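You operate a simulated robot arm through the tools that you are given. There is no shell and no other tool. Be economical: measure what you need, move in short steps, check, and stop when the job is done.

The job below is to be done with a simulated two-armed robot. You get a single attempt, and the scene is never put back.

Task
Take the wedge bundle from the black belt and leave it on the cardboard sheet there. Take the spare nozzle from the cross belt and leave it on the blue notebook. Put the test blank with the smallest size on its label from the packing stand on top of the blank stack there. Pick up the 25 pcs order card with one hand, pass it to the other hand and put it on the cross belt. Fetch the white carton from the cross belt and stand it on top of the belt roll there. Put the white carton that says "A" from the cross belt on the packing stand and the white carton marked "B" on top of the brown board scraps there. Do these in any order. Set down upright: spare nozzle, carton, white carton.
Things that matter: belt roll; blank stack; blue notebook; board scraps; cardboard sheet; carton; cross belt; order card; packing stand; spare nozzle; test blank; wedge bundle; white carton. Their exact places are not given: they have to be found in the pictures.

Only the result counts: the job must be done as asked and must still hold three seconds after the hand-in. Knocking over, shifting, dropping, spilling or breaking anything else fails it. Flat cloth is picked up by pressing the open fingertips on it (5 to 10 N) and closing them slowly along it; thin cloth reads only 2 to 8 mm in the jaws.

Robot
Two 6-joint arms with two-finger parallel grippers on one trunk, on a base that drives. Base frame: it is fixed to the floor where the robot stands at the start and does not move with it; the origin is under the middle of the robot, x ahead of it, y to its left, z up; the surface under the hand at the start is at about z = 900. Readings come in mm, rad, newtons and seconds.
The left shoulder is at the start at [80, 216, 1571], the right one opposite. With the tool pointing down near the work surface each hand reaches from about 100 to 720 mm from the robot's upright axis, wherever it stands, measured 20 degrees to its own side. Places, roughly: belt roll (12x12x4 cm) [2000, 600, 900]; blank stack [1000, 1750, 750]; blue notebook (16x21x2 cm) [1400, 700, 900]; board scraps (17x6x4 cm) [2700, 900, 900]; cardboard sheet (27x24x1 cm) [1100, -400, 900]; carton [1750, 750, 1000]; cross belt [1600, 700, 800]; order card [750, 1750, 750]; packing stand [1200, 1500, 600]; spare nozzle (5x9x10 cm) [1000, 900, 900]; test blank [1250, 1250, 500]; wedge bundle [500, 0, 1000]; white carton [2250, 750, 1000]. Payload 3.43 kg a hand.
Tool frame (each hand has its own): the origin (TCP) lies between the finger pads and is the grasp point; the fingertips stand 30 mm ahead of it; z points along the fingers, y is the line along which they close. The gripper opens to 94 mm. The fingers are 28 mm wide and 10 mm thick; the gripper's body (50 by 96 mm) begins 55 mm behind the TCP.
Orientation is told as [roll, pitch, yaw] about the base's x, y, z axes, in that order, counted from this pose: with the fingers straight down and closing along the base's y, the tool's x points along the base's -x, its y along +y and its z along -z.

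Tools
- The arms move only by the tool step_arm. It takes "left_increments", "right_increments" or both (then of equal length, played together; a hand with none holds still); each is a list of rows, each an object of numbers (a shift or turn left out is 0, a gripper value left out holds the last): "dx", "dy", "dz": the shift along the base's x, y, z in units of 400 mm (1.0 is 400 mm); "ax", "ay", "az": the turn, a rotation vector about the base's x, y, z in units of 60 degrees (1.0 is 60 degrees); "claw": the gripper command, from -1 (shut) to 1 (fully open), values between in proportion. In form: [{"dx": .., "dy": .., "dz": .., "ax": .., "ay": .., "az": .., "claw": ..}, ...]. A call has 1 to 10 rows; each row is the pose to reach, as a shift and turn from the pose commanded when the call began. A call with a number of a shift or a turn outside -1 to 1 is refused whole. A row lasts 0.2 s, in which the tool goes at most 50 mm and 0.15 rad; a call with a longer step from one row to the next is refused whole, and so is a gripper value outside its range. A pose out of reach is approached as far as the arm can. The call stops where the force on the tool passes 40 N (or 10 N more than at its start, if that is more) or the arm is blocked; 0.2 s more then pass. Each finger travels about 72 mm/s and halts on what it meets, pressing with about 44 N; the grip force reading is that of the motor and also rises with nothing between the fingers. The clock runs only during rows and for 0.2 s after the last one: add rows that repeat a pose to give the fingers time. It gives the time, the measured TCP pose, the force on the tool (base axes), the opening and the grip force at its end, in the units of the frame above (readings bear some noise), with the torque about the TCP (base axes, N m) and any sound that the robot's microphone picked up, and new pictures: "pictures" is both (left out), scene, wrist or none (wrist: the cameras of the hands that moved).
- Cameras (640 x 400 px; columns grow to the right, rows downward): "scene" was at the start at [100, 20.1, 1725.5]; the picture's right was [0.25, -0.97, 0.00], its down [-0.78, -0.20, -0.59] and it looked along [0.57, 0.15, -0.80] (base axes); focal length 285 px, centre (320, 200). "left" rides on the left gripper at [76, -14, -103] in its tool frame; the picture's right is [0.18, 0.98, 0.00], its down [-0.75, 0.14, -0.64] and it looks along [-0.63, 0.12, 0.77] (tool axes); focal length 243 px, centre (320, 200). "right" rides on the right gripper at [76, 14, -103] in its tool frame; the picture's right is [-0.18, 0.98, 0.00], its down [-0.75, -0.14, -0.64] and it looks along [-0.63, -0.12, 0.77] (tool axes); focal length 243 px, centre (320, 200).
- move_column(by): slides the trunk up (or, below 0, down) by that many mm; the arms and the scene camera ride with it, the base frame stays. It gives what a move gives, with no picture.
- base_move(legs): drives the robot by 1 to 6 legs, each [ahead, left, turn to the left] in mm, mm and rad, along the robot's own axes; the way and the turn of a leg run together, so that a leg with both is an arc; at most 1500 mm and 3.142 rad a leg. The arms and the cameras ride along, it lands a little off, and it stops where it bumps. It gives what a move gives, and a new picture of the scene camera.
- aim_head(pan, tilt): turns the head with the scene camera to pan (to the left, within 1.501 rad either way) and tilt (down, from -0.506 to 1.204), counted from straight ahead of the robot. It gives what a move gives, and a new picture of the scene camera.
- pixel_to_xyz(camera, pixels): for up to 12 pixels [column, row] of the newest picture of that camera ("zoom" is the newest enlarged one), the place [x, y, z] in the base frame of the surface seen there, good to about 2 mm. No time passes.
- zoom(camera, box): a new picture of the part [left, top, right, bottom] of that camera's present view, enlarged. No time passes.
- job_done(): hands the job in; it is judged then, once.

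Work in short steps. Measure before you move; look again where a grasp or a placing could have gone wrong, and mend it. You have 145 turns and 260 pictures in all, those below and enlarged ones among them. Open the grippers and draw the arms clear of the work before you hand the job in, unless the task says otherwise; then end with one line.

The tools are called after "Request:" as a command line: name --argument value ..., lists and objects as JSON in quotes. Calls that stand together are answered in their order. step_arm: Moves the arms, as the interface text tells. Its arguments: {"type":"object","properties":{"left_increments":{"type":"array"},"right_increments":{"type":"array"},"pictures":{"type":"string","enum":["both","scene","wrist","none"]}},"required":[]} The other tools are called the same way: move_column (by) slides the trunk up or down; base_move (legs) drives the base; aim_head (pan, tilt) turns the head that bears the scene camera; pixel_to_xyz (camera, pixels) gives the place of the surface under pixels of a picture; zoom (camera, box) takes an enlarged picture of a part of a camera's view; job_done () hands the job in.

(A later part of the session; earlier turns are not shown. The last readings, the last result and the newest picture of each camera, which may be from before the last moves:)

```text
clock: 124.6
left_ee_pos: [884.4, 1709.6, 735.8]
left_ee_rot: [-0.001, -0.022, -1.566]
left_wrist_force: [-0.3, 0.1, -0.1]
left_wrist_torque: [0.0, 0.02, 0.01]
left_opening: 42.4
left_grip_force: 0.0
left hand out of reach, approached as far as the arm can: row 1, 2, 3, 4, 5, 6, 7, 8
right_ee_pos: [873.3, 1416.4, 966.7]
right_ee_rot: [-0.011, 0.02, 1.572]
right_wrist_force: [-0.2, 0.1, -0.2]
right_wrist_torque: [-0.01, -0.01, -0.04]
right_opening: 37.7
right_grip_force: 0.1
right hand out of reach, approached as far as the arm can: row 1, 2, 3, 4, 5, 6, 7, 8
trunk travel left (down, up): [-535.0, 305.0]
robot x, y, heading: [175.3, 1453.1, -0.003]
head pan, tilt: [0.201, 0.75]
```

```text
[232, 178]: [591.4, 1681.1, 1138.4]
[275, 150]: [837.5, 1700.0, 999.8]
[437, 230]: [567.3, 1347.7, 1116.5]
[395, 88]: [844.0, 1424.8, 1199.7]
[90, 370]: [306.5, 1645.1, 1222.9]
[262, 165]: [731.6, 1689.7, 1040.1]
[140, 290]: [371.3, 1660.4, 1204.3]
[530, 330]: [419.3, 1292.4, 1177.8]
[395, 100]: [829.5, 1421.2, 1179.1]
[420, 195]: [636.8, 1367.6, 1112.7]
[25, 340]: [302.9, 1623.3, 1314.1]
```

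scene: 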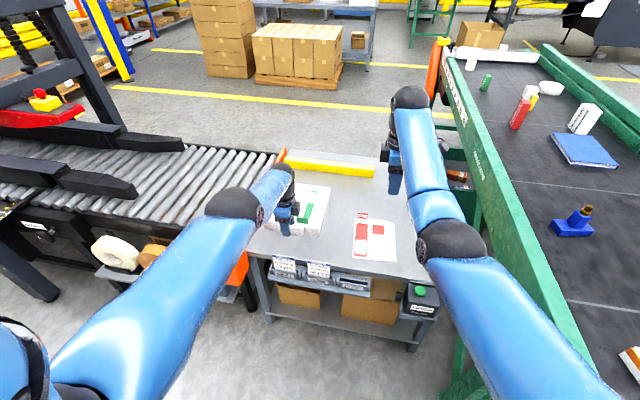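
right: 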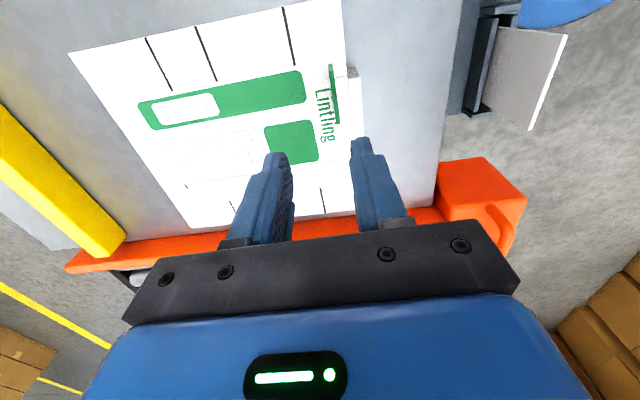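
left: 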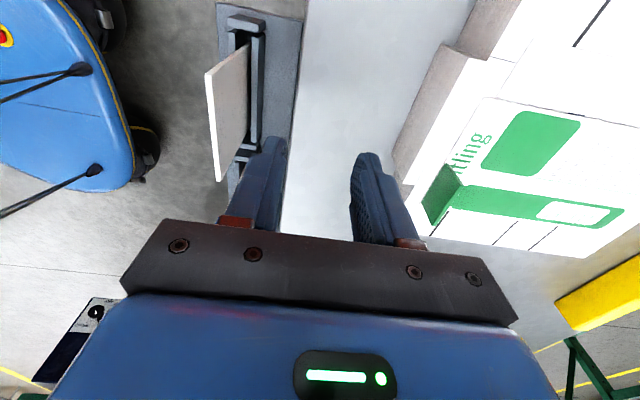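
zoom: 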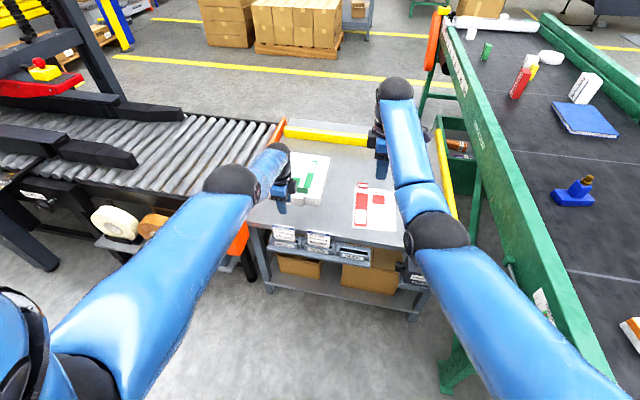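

Left arm is straight (singular); an upward move should bend the elbow. Try left up 140 mm with inward motion.

Request:
step_arm --left_increments '[{"dz": 0.12}, {"dz": 0.24}, {"dz": 0.35}, {"dz": 0.4, "dx": -0.05}, {"dz": 0.4, "dx": -0.12}, {"dz": 0.4, "dx": -0.18}, {"dz": 0.35, "dx": -0.18}, {"dz": 0.25, "dx": -0.18}, {"dz": 0.15, "dx": -0.18}]' --right_increments '[{"dz": -0.1}, {"dz": -0.2}, {"dz": -0.3}, {"dz": -0.4}, {"dz": -0.4}, {"dz": -0.4}, {"dz": -0.4}, {"dz": -0.4}, {"dz": -0.4}]' --pictures "none"

```text
clock: 126.6
left_ee_pos: [903.0, 1717.0, 784.9]
left_ee_rot: [-0.003, -0.023, -1.563]
left_wrist_force: [0.0, 1.0, -0.7]
left_wrist_torque: [-0.03, 0.0, -0.04]
left_opening: 42.5
left_grip_force: 0.1
left hand out of reach, approached as far as the arm can: row 1, 2, 3, 4, 5, 6, 7, 8, 9
right_ee_pos: [870.3, 1417.2, 804.6]
right_ee_rot: [-0.008, 0.021, 1.571]
right_wrist_force: [0.5, 0.8, 0.4]
right_wrist_torque: [0.01, -0.02, -0.02]
right_opening: 37.6
right_grip_force: 0.2
trunk travel left (down, up): [-535.0, 305.0]
robot x, y, heading: [178.4, 1452.6, -0.006]
head pan, tilt: [0.201, 0.75]
```

Left still on its limit; try rotating its yaw back by 60° while moving inward to see if yaw is the constraint.

Request:
step_arm --left_increments '[{"az": 0.14, "dz": 0.05}, {"az": 0.28, "dz": 0.05}, {"az": 0.42, "dz": 0.05}, {"az": 0.56, "dz": 0.05, "dx": -0.05}, {"az": 0.7, "dz": 0.05, "dx": -0.1}, {"az": 0.84, "dz": 0.05, "dx": -0.15}, {"az": 0.98, "dz": 0.05, "dx": -0.2}, {"az": 0.98, "dz": 0.05, "dx": -0.2}]' --pictures "none"

```text
clock: 128.4
left_ee_pos: [905.5, 1723.9, 781.9]
left_ee_rot: [0.001, -0.022, -0.538]
left_wrist_force: [0.8, -0.6, 0.5]
left_wrist_torque: [0.0, 0.0, 0.0]
left_opening: 42.4
left_grip_force: 0.0
left hand out of reach, approached as far as the arm can: row 1, 2, 3, 4, 5, 6, 7, 8
right_ee_pos: [870.5, 1416.4, 804.9]
right_ee_rot: [-0.01, 0.021, 1.57]
right_wrist_force: [0.2, -0.1, -0.3]
right_wrist_torque: [-0.03, -0.02, 0.02]
right_opening: 37.6
right_grip_force: 0.1
trunk travel left (down, up): [-535.0, 305.0]
robot x, y, heading: [178.9, 1452.9, -0.003]
head pan, tilt: [0.201, 0.75]
```

Points fit a max-reach sphere (R≈681 from the shoulder): the left arm is in a straight-arm singularity. A wide sideways sweep freed the right arm before, so do the same for the left.

Request:
step_arm --left_increments '[{"dy": 0.1, "dx": -0.04, "dz": 0.02}, {"dy": 0.2, "dx": -0.1, "dz": 0.04}, {"dy": 0.3, "dx": -0.15, "dz": 0.06}, {"dy": 0.4, "dx": -0.2, "dz": 0.08}, {"dy": 0.5, "dx": -0.25, "dz": 0.1}, {"dy": 0.6, "dx": -0.3, "dz": 0.1}, {"dy": 0.7, "dx": -0.35, "dz": 0.1}, {"dy": 0.8, "dx": -0.4, "dz": 0.1}, {"dy": 0.9, "dx": -0.45, "dz": 0.1}, {"dy": 0.9, "dx": -0.5, "dz": 0.1}]' --pictures "none"

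```text
clock: 130.6
left_ee_pos: [740.6, 2111.8, 809.7]
left_ee_rot: [-0.002, -0.019, -0.538]
left_wrist_force: [-0.3, -0.5, -0.3]
left_wrist_torque: [-0.02, 0.01, 0.01]
left_opening: 42.4
left_grip_force: 0.1
left hand out of reach, approached as far as the arm can: row 1, 2, 3, 4, 5, 6, 7, 8, 9, 10
right_ee_pos: [870.6, 1416.4, 804.8]
right_ee_rot: [-0.01, 0.022, 1.573]
right_wrist_force: [-0.5, 0.9, 0.4]
right_wrist_torque: [0.0, -0.02, 0.01]
right_opening: 37.6
right_grip_force: 0.1
trunk travel left (down, up): [-535.0, 305.0]
robot x, y, heading: [178.6, 1450.3, -0.002]
head pan, tilt: [0.201, 0.75]
```

Still on the sphere. Try a pure upward move (rows of 40 mm) to bend the elbow.

Request:
step_arm --left_increments '[{"dz": 0.1}, {"dz": 0.2}, {"dz": 0.3}, {"dz": 0.4}, {"dz": 0.5}, {"dz": 0.6}, {"dz": 0.7}, {"dz": 0.8}]' --pictures "none"

Request:
step_arm --left_increments '[{"dz": -0.1}, {"dz": -0.2}, {"dz": -0.3}, {"dz": -0.4}, {"dz": -0.5}, {"dz": -0.6}]' --pictures "scene"

```text
clock: 132.4
left_ee_pos: [750.6, 2119.0, 1132.1]
left_ee_rot: [-0.001, -0.022, -0.539]
left_wrist_force: [-0.5, -0.2, 0.2]
left_wrist_torque: [0.02, 0.01, -0.05]
left_opening: 42.1
left_grip_force: 0.0
left hand out of reach, approached as far as the arm can: row 1, 2, 3, 4, 5, 6, 7, 8
right_ee_pos: [868.2, 1415.8, 804.9]
right_ee_rot: [-0.009, 0.021, 1.572]
right_wrist_force: [-0.1, -0.7, -0.5]
right_wrist_torque: [-0.02, 0.0, -0.02]
right_opening: 37.8
right_grip_force: 0.1
trunk travel left (down, up): [-535.0, 305.0]
robot x, y, heading: [174.7, 1446.8, -0.003]
head pan, tilt: [0.201, 0.75]
```

```text
clock: 133.8
left_ee_pos: [754.8, 2124.0, 892.1]
left_ee_rot: [-0.001, -0.021, -0.541]
left_wrist_force: [0.0, 0.8, -0.4]
left_wrist_torque: [-0.01, 0.01, 0.0]
left_opening: 42.6
left_grip_force: 0.1
left hand out of reach, approached as far as the arm can: row 1, 2, 3, 4, 5, 6
right_ee_pos: [871.8, 1417.4, 803.9]
right_ee_rot: [-0.01, 0.02, 1.571]
right_wrist_force: [-0.1, 0.3, 0.6]
right_wrist_torque: [0.02, 0.02, 0.02]
right_opening: 37.9
right_grip_force: 0.1
trunk travel left (down, up): [-535.0, 305.0]
robot x, y, heading: [178.1, 1451.2, 0.003]
head pan, tilt: [0.201, 0.75]
```

scene: 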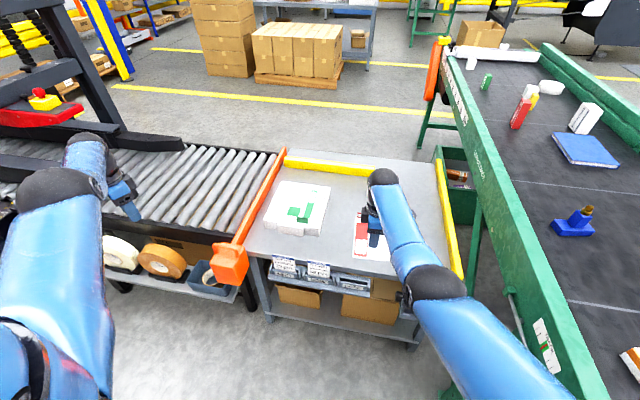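

Radius 681–683 vs the right arm's 692 max suggests the left elbow is slightly hyper-extended against its limit. Push outward while moving up to flip it past straight, then pull inward.

Request:
step_arm --left_increments '[{"dx": 0.06, "dy": 0.055}, {"dx": 0.12, "dy": 0.11}, {"dx": 0.12, "dy": 0.11, "dz": 0.1}, {"dx": 0.12, "dy": 0.11, "dz": 0.2}, {"dx": 0.12, "dy": 0.11, "dz": 0.3}, {"dx": 0.06, "dy": 0.05, "dz": 0.4}, {"dx": 0.0, "dy": 0.0, "dz": 0.45}, {"dx": -0.06, "dy": -0.05, "dz": 0.5}, {"dx": -0.12, "dy": -0.1, "dz": 0.5}, {"dx": -0.18, "dy": -0.15, "dz": 0.5}]' --pictures "none"

```text
refused: row 6 steps farther than a row can; nothing moved
```

Request:
step_arm --left_increments '[{"dx": 0.06, "dy": 0.055}, {"dx": 0.12, "dy": 0.11}, {"dx": 0.12, "dy": 0.11, "dz": 0.1}, {"dx": 0.12, "dy": 0.11, "dz": 0.2}, {"dx": 0.12, "dy": 0.11, "dz": 0.3}, {"dx": 0.06, "dy": 0.05, "dz": 0.36}, {"dx": 0.0, "dy": 0.0, "dz": 0.42}, {"dx": -0.06, "dy": -0.05, "dz": 0.46}, {"dx": -0.12, "dy": -0.1, "dz": 0.48}, {"dx": -0.18, "dy": -0.15, "dz": 0.48}]' --pictures "none"

```text
clock: 136.0
left_ee_pos: [746.0, 2120.9, 1074.5]
left_ee_rot: [0.001, -0.021, -0.539]
left_wrist_force: [-0.5, -0.6, -0.1]
left_wrist_torque: [0.01, 0.03, 0.02]
left_opening: 42.3
left_grip_force: 0.1
left hand out of reach, approached as far as the arm can: row 1, 2, 3, 4, 5, 6, 8, 9, 10
right_ee_pos: [871.8, 1417.4, 804.8]
right_ee_rot: [-0.009, 0.02, 1.572]
right_wrist_force: [-0.1, 0.7, 0.0]
right_wrist_torque: [-0.02, 0.0, 0.01]
right_opening: 37.5
right_grip_force: 0.1
trunk travel left (down, up): [-535.0, 305.0]
robot x, y, heading: [177.7, 1451.2, -0.006]
head pan, tilt: [0.201, 0.75]
```

Now radius is 671 (inside the sphere), the elbow may have flipped. Go down and test inward.

Request:
step_arm --left_increments '[{"dz": -0.1}, {"dz": -0.2}, {"dz": -0.3}, {"dz": -0.4}, {"dz": -0.5}, {"dz": -0.55, "dy": -0.08}, {"dz": -0.55, "dy": -0.16}, {"dz": -0.55, "dy": -0.24}, {"dz": -0.55, "dy": -0.32}]' --pictures "none"

```text
clock: 138.0
left_ee_pos: [746.2, 1989.8, 854.4]
left_ee_rot: [0.002, -0.021, -0.539]
left_wrist_force: [-0.5, 0.1, 0.0]
left_wrist_torque: [-0.01, -0.01, -0.01]
left_opening: 42.3
left_grip_force: 0.1
right_ee_pos: [871.1, 1416.1, 804.1]
right_ee_rot: [-0.008, 0.021, 1.571]
right_wrist_force: [-0.4, -0.2, -0.1]
right_wrist_torque: [0.02, 0.02, 0.0]
right_opening: 37.3
right_grip_force: 0.0
trunk travel left (down, up): [-535.0, 305.0]
robot x, y, heading: [173.0, 1453.3, -0.004]
head pan, tilt: [0.201, 0.75]
```

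Left arm is free again. Bring it over the card: (813,1700,760), yaw −90°.

Request:
step_arm --left_increments '[{"az": -0.14, "dy": -0.1, "dx": 0.02}, {"az": -0.28, "dy": -0.2, "dx": 0.04}, {"az": -0.42, "dy": -0.3, "dx": 0.06}, {"az": -0.56, "dy": -0.4, "dx": 0.1}, {"az": -0.7, "dy": -0.5, "dx": 0.14}, {"az": -0.84, "dy": -0.6, "dx": 0.167}, {"az": -0.97, "dy": -0.7, "dx": 0.167}, {"az": -0.97, "dy": -0.725, "dx": 0.167, "dz": -0.1}, {"az": -0.97, "dy": -0.725, "dx": 0.167, "dz": -0.2}, {"az": -0.97, "dy": -0.725, "dx": 0.167, "dz": -0.235}]' --pictures "wrist"

```text
clock: 140.2
left_ee_pos: [815.4, 1702.2, 758.5]
left_ee_rot: [-0.002, -0.022, -1.554]
left_wrist_force: [-0.8, -0.2, -0.1]
left_wrist_torque: [-0.05, 0.01, 0.02]
left_opening: 42.3
left_grip_force: 0.1
left hand out of reach, approached as far as the arm can: row 2, 3, 4, 5, 6, 7
right_ee_pos: [870.5, 1416.4, 805.4]
right_ee_rot: [-0.007, 0.02, 1.572]
right_wrist_force: [-0.2, 0.7, -0.1]
right_wrist_torque: [0.0, -0.02, -0.01]
right_opening: 37.6
right_grip_force: 0.0
trunk travel left (down, up): [-535.0, 305.0]
robot x, y, heading: [175.3, 1453.4, -0.0]
head pan, tilt: [0.201, 0.75]
```

left: 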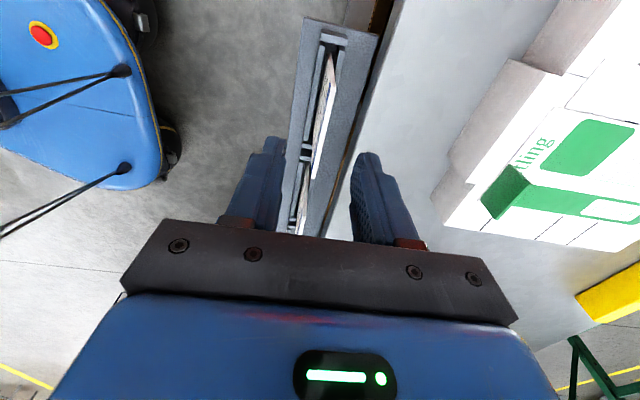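

Card lies between the fingers. Descend to z≈687 and close.

Request:
step_arm --left_increments '[{"dz": -0.08}, {"dz": -0.16}, {"dz": -0.18}, {"dz": -0.18, "claw": -0.5}, {"dz": -0.18, "claw": -1}, {"dz": -0.18, "claw": -1}, {"dz": -0.18, "claw": -1}]' --pictures "wrist"

```text
clock: 141.8
left_ee_pos: [813.1, 1701.4, 687.3]
left_ee_rot: [-0.002, -0.022, -1.555]
left_wrist_force: [-0.1, 0.2, 0.3]
left_wrist_torque: [0.03, 0.01, -0.03]
left_opening: 6.8
left_grip_force: 40.9
right_ee_pos: [871.5, 1418.1, 805.6]
right_ee_rot: [-0.01, 0.021, 1.57]
right_wrist_force: [-0.8, 0.4, 0.2]
right_wrist_torque: [0.02, 0.0, 0.02]
right_opening: 37.6
right_grip_force: 0.0
trunk travel left (down, up): [-535.0, 305.0]
robot x, y, heading: [178.7, 1449.4, -0.006]
head pan, tilt: [0.201, 0.75]
```

left: 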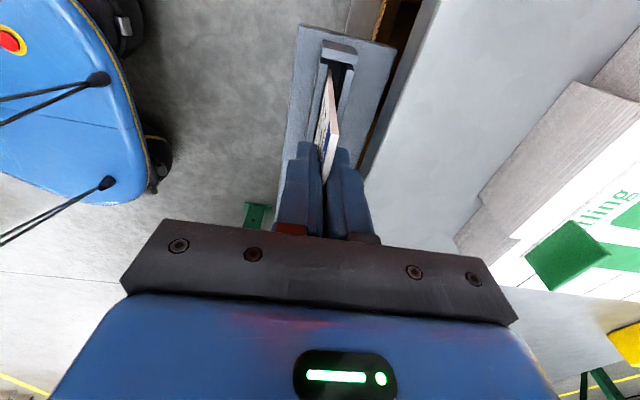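

Card gripped. Lift by raising the column 150 mm.

Request:
move_column --by 150

Request:
aim_head --pan 0.2 --tilt 0.85

```text
clock: 143.6
left_ee_pos: [812.3, 1701.3, 838.0]
left_ee_rot: [0.0, -0.022, -1.555]
left_wrist_force: [0.2, 0.1, 0.1]
left_wrist_torque: [0.02, 0.03, 0.01]
left_opening: 6.6
left_grip_force: 40.5
right_ee_pos: [871.2, 1417.5, 955.9]
right_ee_rot: [-0.008, 0.021, 1.571]
right_wrist_force: [0.0, 0.6, 0.6]
right_wrist_torque: [-0.03, 0.0, 0.01]
right_opening: 37.5
right_grip_force: 0.1
trunk travel left (down, up): [-685.0, 155.0]
robot x, y, heading: [175.1, 1452.8, -0.002]
head pan, tilt: [0.201, 0.75]
```

```text
clock: 144.3
left_ee_pos: [814.1, 1701.3, 838.7]
left_ee_rot: [-0.001, -0.022, -1.556]
left_wrist_force: [0.2, -0.5, -0.2]
left_wrist_torque: [-0.02, 0.04, 0.02]
left_opening: 6.5
left_grip_force: 41.1
right_ee_pos: [871.3, 1416.8, 954.0]
right_ee_rot: [-0.009, 0.019, 1.569]
right_wrist_force: [0.4, 0.3, 0.4]
right_wrist_torque: [0.02, 0.05, 0.0]
right_opening: 37.6
right_grip_force: 0.1
trunk travel left (down, up): [-685.0, 155.0]
robot x, y, heading: [177.0, 1451.1, -0.006]
head pan, tilt: [0.201, 0.85]
```

scene: 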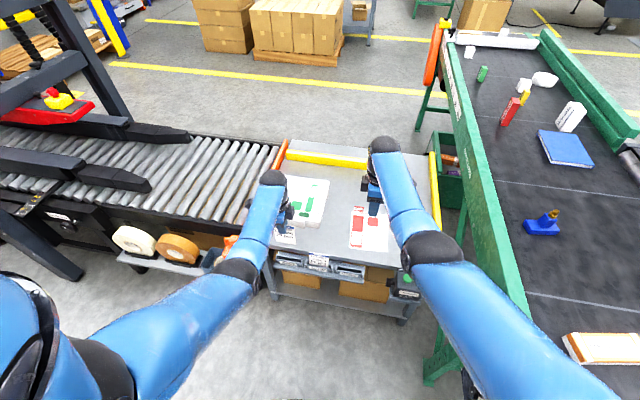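

Card is out. Zoom to see its free part below the left fingers.

Request:
zoom --camera "scene" --box '[240, 160, 400, 280]'

Request:
pixel_to_xyz --camera "zoom" --pixels '[[125, 290], [215, 330], [135, 330], [170, 330], [215, 295], [130, 260]]'

```text
3.33 times, centred on (320, 220) of scene
```

zoom: 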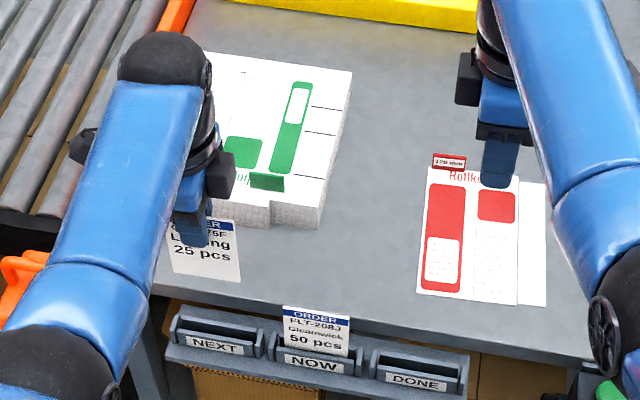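

```text
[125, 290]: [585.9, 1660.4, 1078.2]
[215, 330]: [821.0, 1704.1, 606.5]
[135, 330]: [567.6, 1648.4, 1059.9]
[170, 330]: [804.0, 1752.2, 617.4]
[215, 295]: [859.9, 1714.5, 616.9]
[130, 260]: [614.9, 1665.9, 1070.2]
```

Request:
pixel_to_xyz --camera "zoom" --pixels '[[180, 268], [236, 277], [230, 226], [205, 262], [232, 250], [175, 250]]'

```text
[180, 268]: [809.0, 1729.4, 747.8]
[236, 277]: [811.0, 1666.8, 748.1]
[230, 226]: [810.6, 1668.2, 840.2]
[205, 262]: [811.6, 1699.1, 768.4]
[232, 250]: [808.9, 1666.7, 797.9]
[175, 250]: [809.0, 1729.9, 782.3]
```

Card spans y 1665–1733, z 744–852. Handover plan: raise/centre the card with the left hand to (814,1601,996) and bring the right hand in from its side tilted 45°, pre-approach at (812,1506,1010).

Request:
step_arm --left_increments '[{"dz": 0.06}, {"dz": 0.12, "dy": -0.03}, {"dz": 0.18, "dy": -0.07}, {"dz": 0.24, "dy": -0.12}, {"dz": 0.3, "dy": -0.17}, {"dz": 0.36, "dy": -0.22}, {"dz": 0.395, "dy": -0.25}]' --right_increments '[{"ax": 0.12, "dx": -0.03, "dy": 0.03, "dz": 0.03}, {"ax": 0.25, "dx": -0.06, "dy": 0.07, "dz": 0.06}, {"ax": 0.38, "dx": -0.09, "dy": 0.11, "dz": 0.09}, {"ax": 0.5, "dx": -0.12, "dy": 0.15, "dz": 0.12}, {"ax": 0.62, "dx": -0.147, "dy": 0.19, "dz": 0.14}, {"ax": 0.75, "dx": -0.147, "dy": 0.2225, "dz": 0.14}, {"ax": 0.75, "dx": -0.147, "dy": 0.2225, "dz": 0.14}]' --pictures "both"

```text
clock: 145.9
left_ee_pos: [816.0, 1602.4, 993.9]
left_ee_rot: [0.0, -0.02, -1.554]
left_wrist_force: [0.7, -0.4, -0.2]
left_wrist_torque: [0.02, -0.02, -0.02]
left_opening: 6.4
left_grip_force: 41.1
left hand out of reach, approached as far as the arm can: row 7
right_ee_pos: [811.7, 1505.0, 1011.5]
right_ee_rot: [-0.009, -0.764, 1.569]
right_wrist_force: [-0.6, 0.2, 0.1]
right_wrist_torque: [-0.02, 0.03, 0.01]
right_opening: 37.7
right_grip_force: 0.0
trunk travel left (down, up): [-685.0, 155.0]
robot x, y, heading: [174.4, 1453.4, -0.002]
head pan, tilt: [0.201, 0.85]
```

scene: 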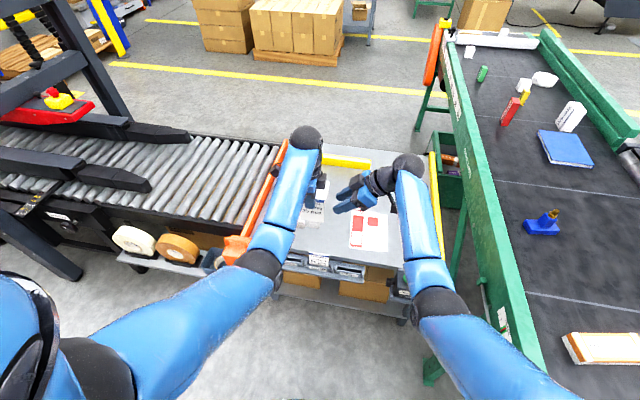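
right: 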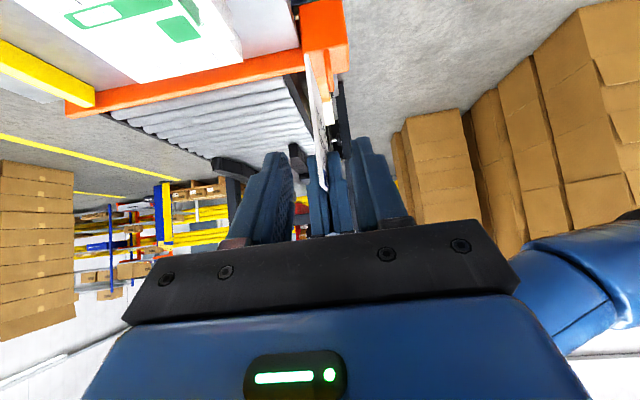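
left: 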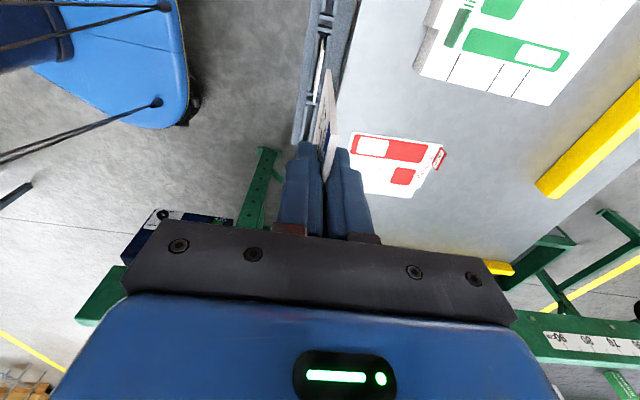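

Card sits between the right fingers' gap. Advance diagonally (+80 y, −81 z) and close the right hand.

Request:
step_arm --right_increments '[{"dx": 0.005, "dy": 0.06, "dz": -0.06}, {"dx": 0.005, "dy": 0.12, "dz": -0.12}, {"dx": 0.005, "dy": 0.17, "dz": -0.17}, {"dx": 0.005, "dy": 0.2, "dz": -0.203}, {"dx": 0.005, "dy": 0.2, "dz": -0.203}]' --pictures "wrist"

```text
clock: 147.1
left_ee_pos: [814.5, 1603.5, 993.3]
left_ee_rot: [-0.002, -0.019, -1.552]
left_wrist_force: [2.7, 14.9, -10.7]
left_wrist_torque: [0.35, 0.03, 0.15]
left_opening: 6.0
left_grip_force: 40.9
right_ee_pos: [814.1, 1584.9, 933.2]
right_ee_rot: [-0.012, -0.764, 1.572]
right_wrist_force: [-2.8, -15.0, 10.6]
right_wrist_torque: [0.71, -0.25, -0.09]
right_opening: 37.5
right_grip_force: 0.1
trunk travel left (down, up): [-685.0, 155.0]
robot x, y, heading: [175.9, 1451.9, -0.004]
head pan, tilt: [0.201, 0.85]
```

right: 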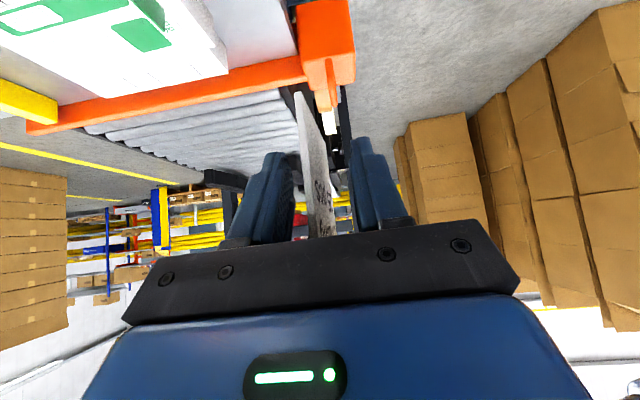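

The card's upper corner touches the right palm (15 N). Back off ~14 mm along the fingers and close.

Request:
step_arm --right_increments '[{"dy": -0.028, "dz": 0.022}, {"dy": -0.028, "dz": 0.022, "claw": -0.5}, {"dy": -0.028, "dz": 0.022, "claw": -0.8}, {"dy": -0.028, "dz": 0.022, "claw": -1}, {"dy": -0.028, "dz": 0.022, "claw": -1}, {"dy": -0.028, "dz": 0.022, "claw": -1}]' --pictures "wrist"

```text
clock: 148.5
left_ee_pos: [815.9, 1601.5, 992.9]
left_ee_rot: [0.001, -0.023, -1.554]
left_wrist_force: [-14.8, -6.1, 9.7]
left_wrist_torque: [-0.34, 0.07, -0.44]
left_opening: 6.4
left_grip_force: 40.6
right_ee_pos: [813.2, 1573.8, 939.7]
right_ee_rot: [-0.009, -0.763, 1.569]
right_wrist_force: [14.5, 6.2, -8.7]
right_wrist_torque: [-0.26, 0.77, 0.02]
right_opening: 6.3
right_grip_force: 40.7
trunk travel left (down, up): [-685.0, 155.0]
robot x, y, heading: [176.2, 1455.6, -0.006]
head pan, tilt: [0.201, 0.85]
```

right: 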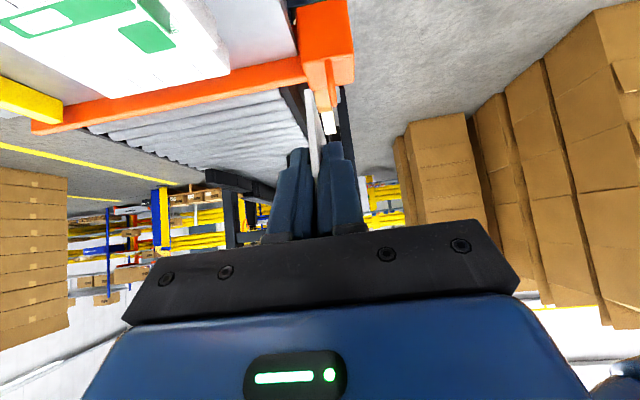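

Right hand grips the card (6.3 mm). Open the left and lift it away; then check the card stays with the right.

Request:
step_arm --left_increments '[{"claw": -0.5}, {"claw": -0.1}, {"claw": 0.2}, {"claw": 0.2, "dy": 0.1, "dz": 0.02}, {"claw": 0.2, "dy": 0.2, "dz": 0.02}, {"claw": 0.2, "dy": 0.3, "dz": 0.02}, {"claw": 0.2, "dy": 0.4, "dz": 0.0}, {"claw": 0.2, "dy": 0.5, "dz": 0.0}]' --pictures "both"

```text
clock: 150.3
left_ee_pos: [816.0, 1802.9, 989.9]
left_ee_rot: [0.002, -0.022, -1.555]
left_wrist_force: [0.7, 0.2, -0.1]
left_wrist_torque: [-0.03, 0.0, 0.01]
left_opening: 56.3
left_grip_force: 0.2
left hand out of reach, approached as far as the arm can: row 4, 5, 6
right_ee_pos: [813.3, 1575.5, 939.9]
right_ee_rot: [-0.008, -0.763, 1.572]
right_wrist_force: [-0.1, 0.6, 0.0]
right_wrist_torque: [0.02, -0.02, -0.01]
right_opening: 6.5
right_grip_force: 40.7
trunk travel left (down, up): [-685.0, 155.0]
robot x, y, heading: [175.9, 1456.2, -0.003]
head pan, tilt: [0.201, 0.85]
```

scene: 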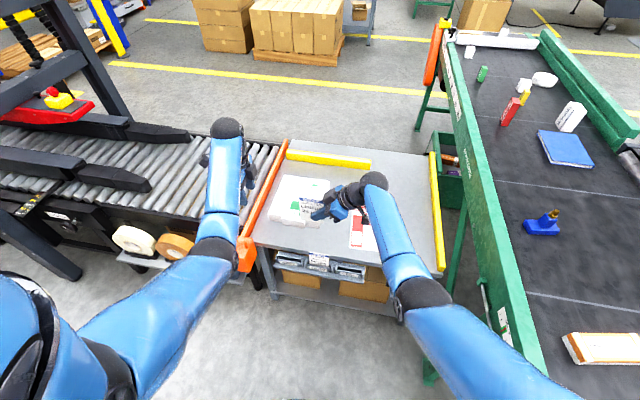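
left: 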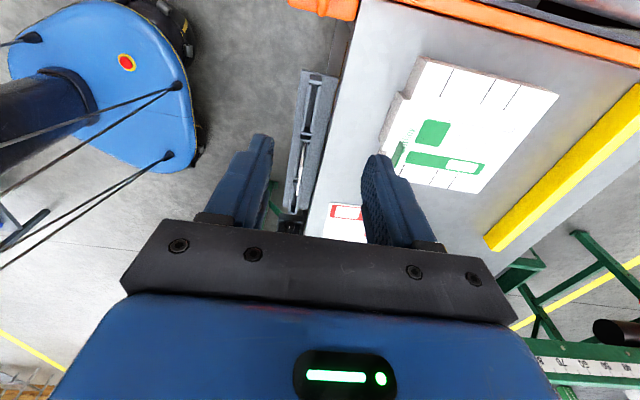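

Card transferred to the right hand. Measure rail and belt heights for the placement.

Request:
pixel_to_xyz --camera "scene" --pixels '[[495, 270], [510, 300], [570, 270], [600, 300], [545, 230], [560, 345], [530, 180], [610, 340], [475, 360], [500, 320]]'

Request:
base_move --legs '[[-160, 0, 0], [0, -250, 0]]'

```text
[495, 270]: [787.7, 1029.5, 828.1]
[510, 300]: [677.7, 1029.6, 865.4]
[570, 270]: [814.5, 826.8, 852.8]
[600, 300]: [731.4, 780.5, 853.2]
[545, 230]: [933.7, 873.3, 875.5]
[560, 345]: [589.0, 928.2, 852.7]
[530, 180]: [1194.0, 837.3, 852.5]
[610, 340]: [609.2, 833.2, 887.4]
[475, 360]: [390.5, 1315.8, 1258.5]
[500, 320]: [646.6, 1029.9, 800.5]
```

```text
clock: 153.1
left_ee_pos: [653.5, 1552.5, 990.1]
left_ee_rot: [-0.002, -0.024, -1.553]
left_wrist_force: [-0.8, 0.3, 1.2]
left_wrist_torque: [-0.02, 0.02, 0.02]
left_opening: 56.5
left_grip_force: 0.0
right_ee_pos: [652.3, 1326.0, 940.5]
right_ee_rot: [-0.008, -0.762, 1.573]
right_wrist_force: [0.0, -0.1, 0.2]
right_wrist_torque: [-0.03, -0.02, 0.03]
right_opening: 6.1
right_grip_force: 40.7
trunk travel left (down, up): [-685.0, 155.0]
robot x, y, heading: [20.6, 1200.5, -0.001]
head pan, tilt: [0.201, 0.85]
```

scene: 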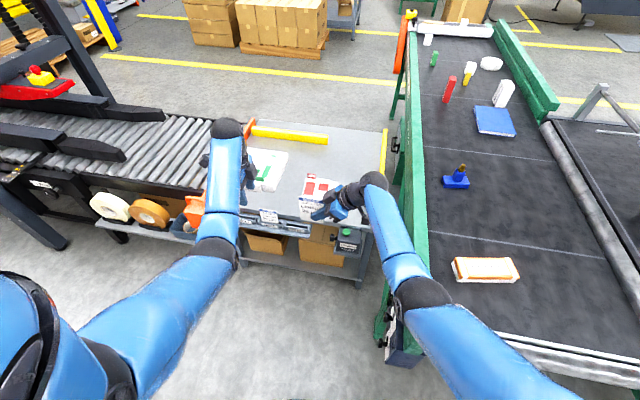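

Move base right 150 more, then carry the card over the rail to about (720,790) above the belt (z 853).

Request:
base_move --legs '[[0, -150, 0]]'

Request:
step_arm --right_increments '[{"dz": 0.1}, {"dz": 0.12, "dy": -0.1}, {"dz": 0.12, "dy": -0.2, "dx": 0.02}, {"dz": 0.12, "dy": -0.3, "dx": 0.04}, {"dz": 0.12, "dy": -0.4, "dx": 0.06}, {"dz": 0.12, "dy": -0.5, "dx": 0.1}, {"dz": 0.12, "dy": -0.6, "dx": 0.13}, {"dz": 0.12, "dy": -0.7, "dx": 0.15}, {"dz": 0.12, "dy": -0.8, "dx": 0.17}, {"dz": 0.12, "dy": -0.9, "dx": 0.17}]' --pictures "both"

```text
clock: 154.5
left_ee_pos: [653.1, 1407.8, 989.8]
left_ee_rot: [0.001, -0.024, -1.549]
left_wrist_force: [-0.5, 0.0, -0.7]
left_wrist_torque: [0.0, 0.04, 0.0]
left_opening: 56.4
left_grip_force: 0.1
right_ee_pos: [652.2, 1179.9, 939.5]
right_ee_rot: [-0.009, -0.762, 1.576]
right_wrist_force: [-0.5, 0.2, -0.8]
right_wrist_torque: [0.01, 0.0, 0.02]
right_opening: 6.7
right_grip_force: 41.1
trunk travel left (down, up): [-685.0, 155.0]
robot x, y, heading: [18.3, 1049.7, -0.001]
head pan, tilt: [0.201, 0.85]
```

scene: 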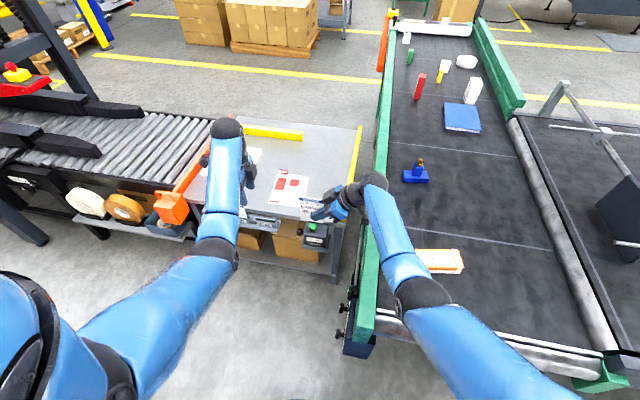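

```text
clock: 156.7
left_ee_pos: [654.4, 1403.6, 992.6]
left_ee_rot: [0.0, -0.02, -1.549]
left_wrist_force: [0.5, 0.2, -0.2]
left_wrist_torque: [0.0, 0.03, 0.0]
left_opening: 56.3
left_grip_force: 0.0
right_ee_pos: [719.5, 816.3, 986.1]
right_ee_rot: [-0.007, -0.765, 1.574]
right_wrist_force: [0.5, 0.4, -0.5]
right_wrist_torque: [-0.02, 0.01, 0.0]
right_opening: 6.6
right_grip_force: 40.5
trunk travel left (down, up): [-685.0, 155.0]
robot x, y, heading: [20.3, 1054.9, 0.001]
head pan, tilt: [0.201, 0.85]
```

scene: 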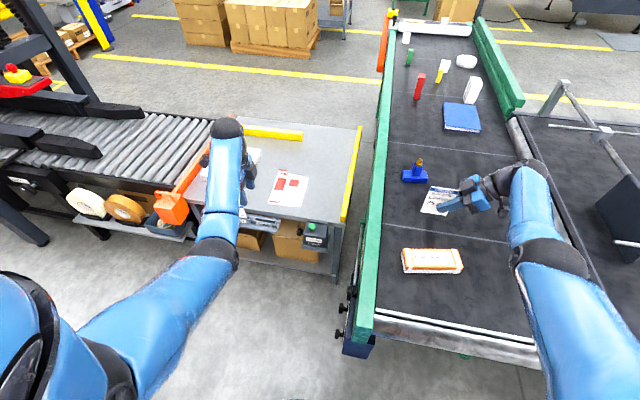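
right: 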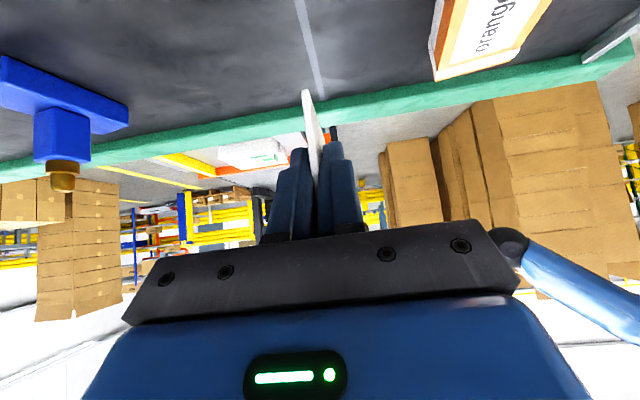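

Card is over the belt. Shift base right 120 mm and lower the column 60 mm, then tilt the card's top toward −x so it will lie down on clear belt.

Request:
base_move --legs '[[0, -120, 0]]'

Request:
move_column --by -60

Request:
step_arm --right_increments '[{"ay": -0.13, "dx": 0.03, "dy": 0.04}, {"ay": -0.26, "dx": 0.07, "dy": 0.09}, {"ay": -0.38, "dx": 0.11, "dy": 0.13}, {"ay": -0.5, "dx": 0.14, "dy": 0.13}, {"ay": -0.5, "dx": 0.14, "dy": 0.13}]' --pictures "both"

```text
clock: 157.9
left_ee_pos: [652.2, 1290.6, 990.1]
left_ee_rot: [0.0, -0.024, -1.547]
left_wrist_force: [0.0, -0.1, -0.2]
left_wrist_torque: [-0.04, 0.01, 0.0]
left_opening: 56.3
left_grip_force: 0.0
right_ee_pos: [720.6, 702.6, 988.2]
right_ee_rot: [-0.008, -0.762, 1.578]
right_wrist_force: [0.5, -0.1, 0.4]
right_wrist_torque: [-0.02, -0.01, 0.01]
right_opening: 6.3
right_grip_force: 40.9
trunk travel left (down, up): [-685.0, 155.0]
robot x, y, heading: [19.9, 932.1, 0.001]
head pan, tilt: [0.201, 0.85]
```

scene: 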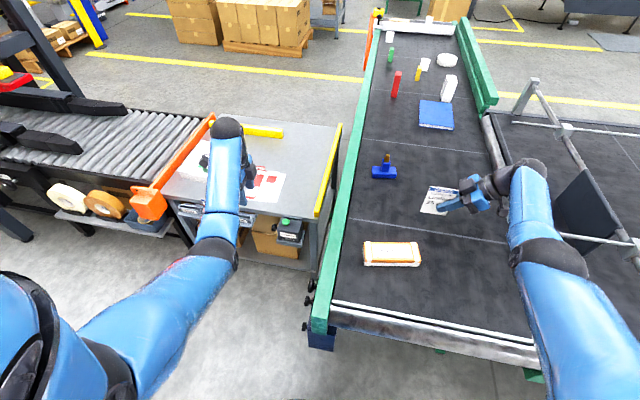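

```text
clock: 158.9
left_ee_pos: [652.6, 1287.0, 930.5]
left_ee_rot: [0.001, -0.02, -1.546]
left_wrist_force: [0.2, 0.5, -0.2]
left_wrist_torque: [-0.01, 0.02, 0.03]
left_opening: 56.4
left_grip_force: 0.0
right_ee_pos: [718.3, 699.5, 928.2]
right_ee_rot: [-0.009, -0.764, 1.577]
right_wrist_force: [0.3, 0.1, 0.4]
right_wrist_torque: [0.0, -0.03, -0.01]
right_opening: 6.5
right_grip_force: 40.7
trunk travel left (down, up): [-625.0, 215.0]
robot x, y, heading: [15.8, 935.0, 0.002]
head pan, tilt: [0.201, 0.85]
```

```text
clock: 160.1
left_ee_pos: [652.5, 1287.1, 932.4]
left_ee_rot: [0.0, -0.021, -1.547]
left_wrist_force: [0.5, 0.8, 0.6]
left_wrist_torque: [0.02, 0.03, -0.01]
left_opening: 56.5
left_grip_force: 0.1
right_ee_pos: [776.4, 752.5, 926.8]
right_ee_rot: [-0.682, -0.641, 2.025]
right_wrist_force: [-0.2, 0.4, -0.4]
right_wrist_torque: [0.01, 0.04, -0.03]
right_opening: 6.5
right_grip_force: 41.0
trunk travel left (down, up): [-625.0, 215.0]
robot x, y, heading: [17.4, 933.8, 0.006]
head pan, tilt: [0.201, 0.85]
```

scene: 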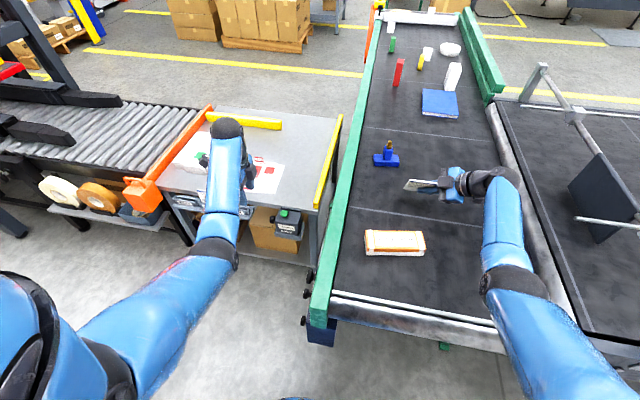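
right: 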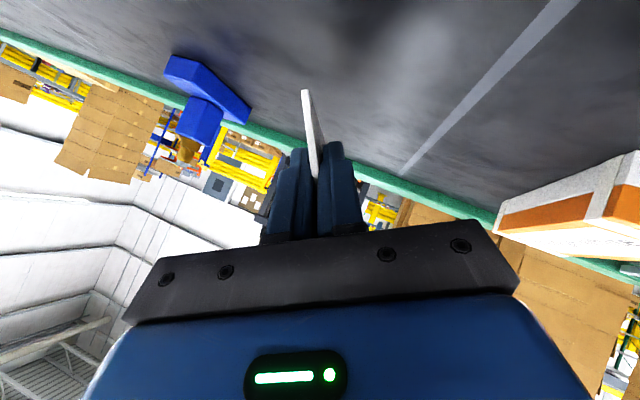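

Card tilted 30° over clear belt. Lower to contact.

Request:
step_arm --right_increments '[{"dz": -0.05}, {"dz": -0.075}, {"dz": -0.09}, {"dz": -0.1}, {"dz": -0.11}]' --pictures "wrist"

```text
clock: 161.3
left_ee_pos: [648.4, 1287.5, 934.3]
left_ee_rot: [0.003, -0.023, -1.547]
left_wrist_force: [0.2, -0.6, 1.0]
left_wrist_torque: [-0.03, 0.0, -0.03]
left_opening: 56.6
left_grip_force: 0.0
right_ee_pos: [773.9, 752.6, 891.4]
right_ee_rot: [-0.696, -0.632, 2.031]
right_wrist_force: [-2.1, -1.8, 31.9]
right_wrist_torque: [0.16, -0.7, -0.01]
right_opening: 6.7
right_grip_force: 39.9
trunk travel left (down, up): [-625.0, 215.0]
robot x, y, heading: [11.4, 935.6, 0.001]
head pan, tilt: [0.201, 0.85]
```

right: 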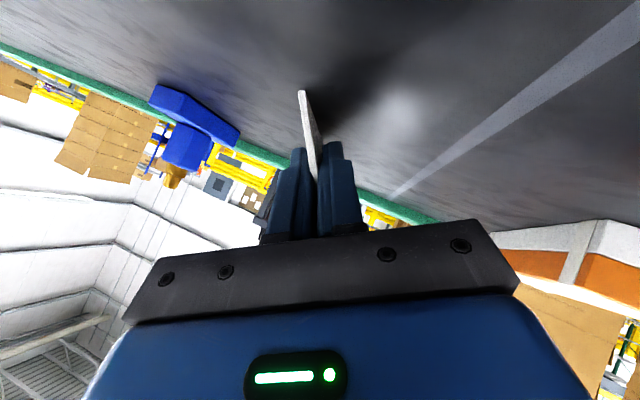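

Contact. Ease up 3 mm, open, and withdraw along the finger direction.

Request:
step_arm --right_increments '[{"dz": 0.012}, {"dz": 0.012, "claw": -0.6}, {"dz": 0.012, "claw": -0.3}, {"dz": 0.012, "claw": 0}, {"dz": 0.012, "claw": 0}, {"dx": -0.03, "dy": -0.06, "dz": 0.05}, {"dx": -0.06, "dy": -0.12, "dz": 0.1}, {"dx": -0.1, "dy": -0.19, "dz": 0.16}, {"dx": -0.14, "dy": -0.26, "dz": 0.22}]' --pictures "both"

```text
clock: 163.3
left_ee_pos: [651.9, 1285.7, 931.5]
left_ee_rot: [0.0, -0.02, -1.545]
left_wrist_force: [-0.3, 0.0, -0.3]
left_wrist_torque: [0.0, -0.05, -0.01]
left_opening: 56.0
left_grip_force: 0.1
right_ee_pos: [717.2, 646.8, 972.3]
right_ee_rot: [-0.681, -0.642, 2.023]
right_wrist_force: [-0.3, 0.2, -0.5]
right_wrist_torque: [0.04, 0.03, 0.02]
right_opening: 47.1
right_grip_force: 0.0
trunk travel left (down, up): [-625.0, 215.0]
robot x, y, heading: [14.8, 933.1, 0.004]
head pan, tilt: [0.201, 0.85]
```

scene: 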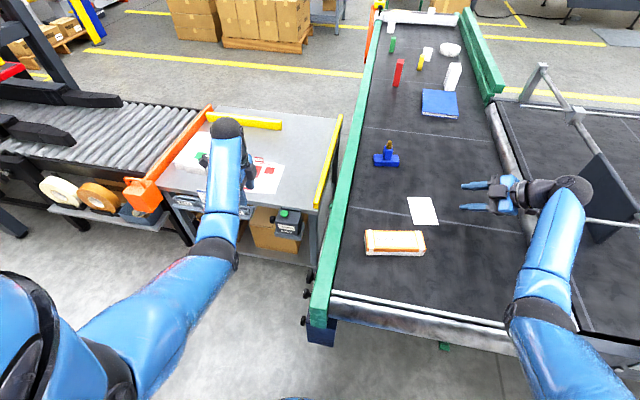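
right: 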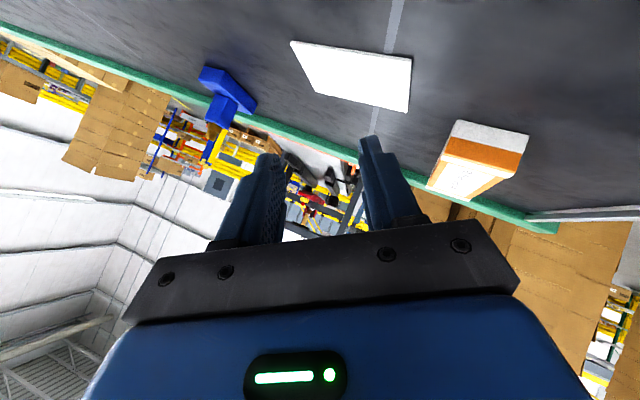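

Card lies flat on the cross belt. Next the nozzle: zoom and measure it, plus the belt end and legs.

Request:
zoom --camera "scene" --box '[360, 125, 420, 175]'

Request:
pixel_to_xyz --camera "zoom" --pixels '[[300, 215], [290, 255], [300, 310], [160, 320], [410, 330], [160, 350], [405, 365], [290, 345], [260, 330], [320, 330]]'

Request:
aim_head --pan -0.1 --tilt 1.2

```text
8.00 times, centred on (390, 150) of scene
```

zoom: 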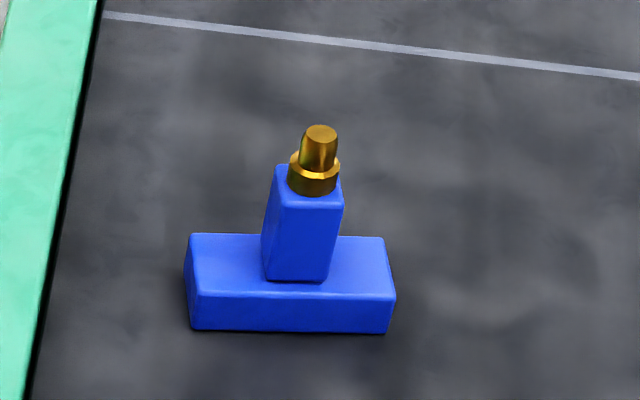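

```text
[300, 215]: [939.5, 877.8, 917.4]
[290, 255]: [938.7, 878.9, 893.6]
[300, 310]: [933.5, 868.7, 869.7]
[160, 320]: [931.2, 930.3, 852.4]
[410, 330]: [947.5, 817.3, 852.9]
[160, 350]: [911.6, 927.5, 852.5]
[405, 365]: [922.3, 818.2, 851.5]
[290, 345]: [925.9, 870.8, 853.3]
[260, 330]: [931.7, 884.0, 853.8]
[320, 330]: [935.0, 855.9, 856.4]
```

```text
clock: 164.1
left_ee_pos: [652.2, 1287.1, 931.6]
left_ee_rot: [0.0, -0.02, -1.547]
left_wrist_force: [-0.4, -0.3, 0.7]
left_wrist_torque: [0.01, -0.01, 0.02]
left_opening: 56.6
left_grip_force: 0.0
right_ee_pos: [718.9, 647.4, 971.6]
right_ee_rot: [-0.68, -0.637, 2.025]
right_wrist_force: [1.2, -0.4, 0.6]
right_wrist_torque: [-0.02, 0.0, 0.04]
right_opening: 46.9
right_grip_force: 0.1
trunk travel left (down, up): [-625.0, 215.0]
robot x, y, heading: [13.8, 932.8, 0.006]
head pan, tilt: [-0.099, 1.201]
```

scene: 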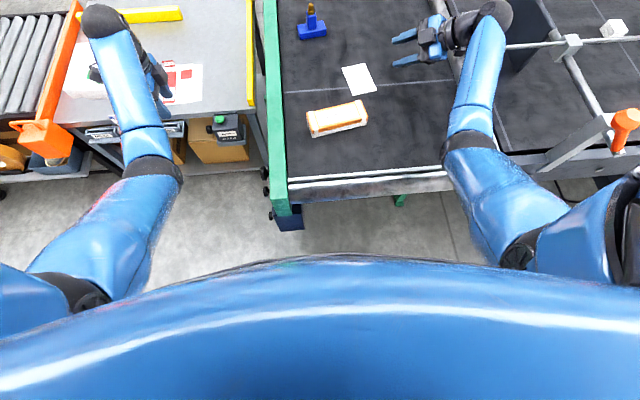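

Post of the nozzle is centred ≈(955,872), top of its base ≈880, tip ≈953. I'll use the right arm with the robot turned left (keeps arms off the orange handle). First bring the right tool back to vertical.

Request:
step_arm --right_increments '[{"ay": 0.13, "dz": 0.04}, {"ay": 0.26, "dz": 0.08}, {"ay": 0.38, "dz": 0.1}, {"ay": 0.5, "dz": 0.1}]' --pictures "none"

Request:
step_arm --right_increments '[{"ax": -0.13, "dy": -0.03}, {"ax": -0.26, "dy": -0.05}, {"ax": -0.39, "dy": -0.08}, {"ax": -0.52, "dy": -0.1}, {"ax": -0.65, "dy": -0.1}, {"ax": -0.73, "dy": -0.1}]' --pictures "none"

Request:
base_move --legs '[[55, 30, 0], [0, 0, 0.8]]'

Request:
aim_head --pan -0.75 --tilt 0.85

```text
clock: 165.1
left_ee_pos: [652.4, 1287.9, 930.3]
left_ee_rot: [-0.003, -0.021, -1.547]
left_wrist_force: [-0.4, 0.4, 0.6]
left_wrist_torque: [0.01, 0.0, -0.02]
left_opening: 56.5
left_grip_force: 0.1
right_ee_pos: [719.0, 648.0, 1011.0]
right_ee_rot: [-0.005, -0.764, 1.574]
right_wrist_force: [-0.1, -0.2, -0.3]
right_wrist_torque: [-0.01, 0.02, -0.01]
right_opening: 47.1
right_grip_force: 0.1
trunk travel left (down, up): [-625.0, 215.0]
robot x, y, heading: [14.7, 929.0, 0.004]
head pan, tilt: [-0.099, 1.201]
```

```text
clock: 166.5
left_ee_pos: [653.0, 1287.0, 931.0]
left_ee_rot: [-0.001, -0.022, -1.546]
left_wrist_force: [0.0, 0.8, 0.5]
left_wrist_torque: [0.02, 0.03, -0.02]
left_opening: 56.6
left_grip_force: 0.1
right_ee_pos: [719.3, 608.2, 1010.2]
right_ee_rot: [-0.005, 0.003, 1.577]
right_wrist_force: [-0.1, 0.1, -0.1]
right_wrist_torque: [-0.01, 0.01, -0.02]
right_opening: 47.1
right_grip_force: 0.1
trunk travel left (down, up): [-625.0, 215.0]
robot x, y, heading: [19.0, 933.1, 0.004]
head pan, tilt: [-0.099, 1.201]
```

```text
clock: 169.6
left_ee_pos: [266.3, 1665.3, 931.2]
left_ee_rot: [-0.001, -0.02, -0.753]
left_wrist_force: [0.1, -0.3, -0.3]
left_wrist_torque: [-0.01, 0.0, -0.02]
left_opening: 56.1
left_grip_force: 0.0
right_ee_pos: [796.9, 1235.9, 1010.9]
right_ee_rot: [-0.002, -0.001, 2.37]
right_wrist_force: [0.5, 0.3, 0.4]
right_wrist_torque: [-0.02, -0.01, -0.04]
right_opening: 47.1
right_grip_force: 0.0
trunk travel left (down, up): [-625.0, 215.0]
robot x, y, heading: [69.4, 965.9, 0.803]
head pan, tilt: [-0.099, 1.201]
```

scene: 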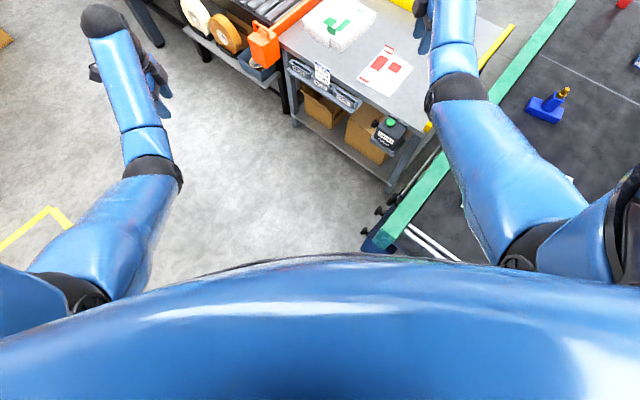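

```text
clock: 170.6
left_ee_pos: [265.6, 1666.0, 931.4]
left_ee_rot: [0.0, -0.021, -0.753]
left_wrist_force: [-0.2, 0.1, -1.0]
left_wrist_torque: [0.01, 0.01, -0.03]
left_opening: 56.3
left_grip_force: 0.0
right_ee_pos: [796.4, 1237.2, 1010.2]
right_ee_rot: [-0.004, 0.0, 2.371]
right_wrist_force: [0.4, -0.3, -0.1]
right_wrist_torque: [-0.01, -0.01, 0.01]
right_opening: 47.2
right_grip_force: 0.1
trunk travel left (down, up): [-625.0, 215.0]
robot x, y, heading: [71.7, 965.2, 0.799]
head pan, tilt: [-0.75, 0.85]
```

scene: 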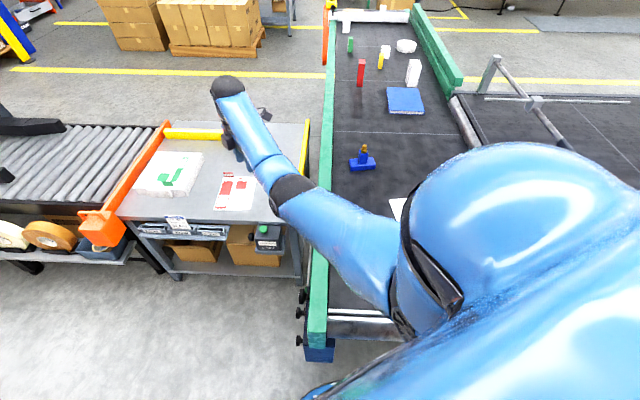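

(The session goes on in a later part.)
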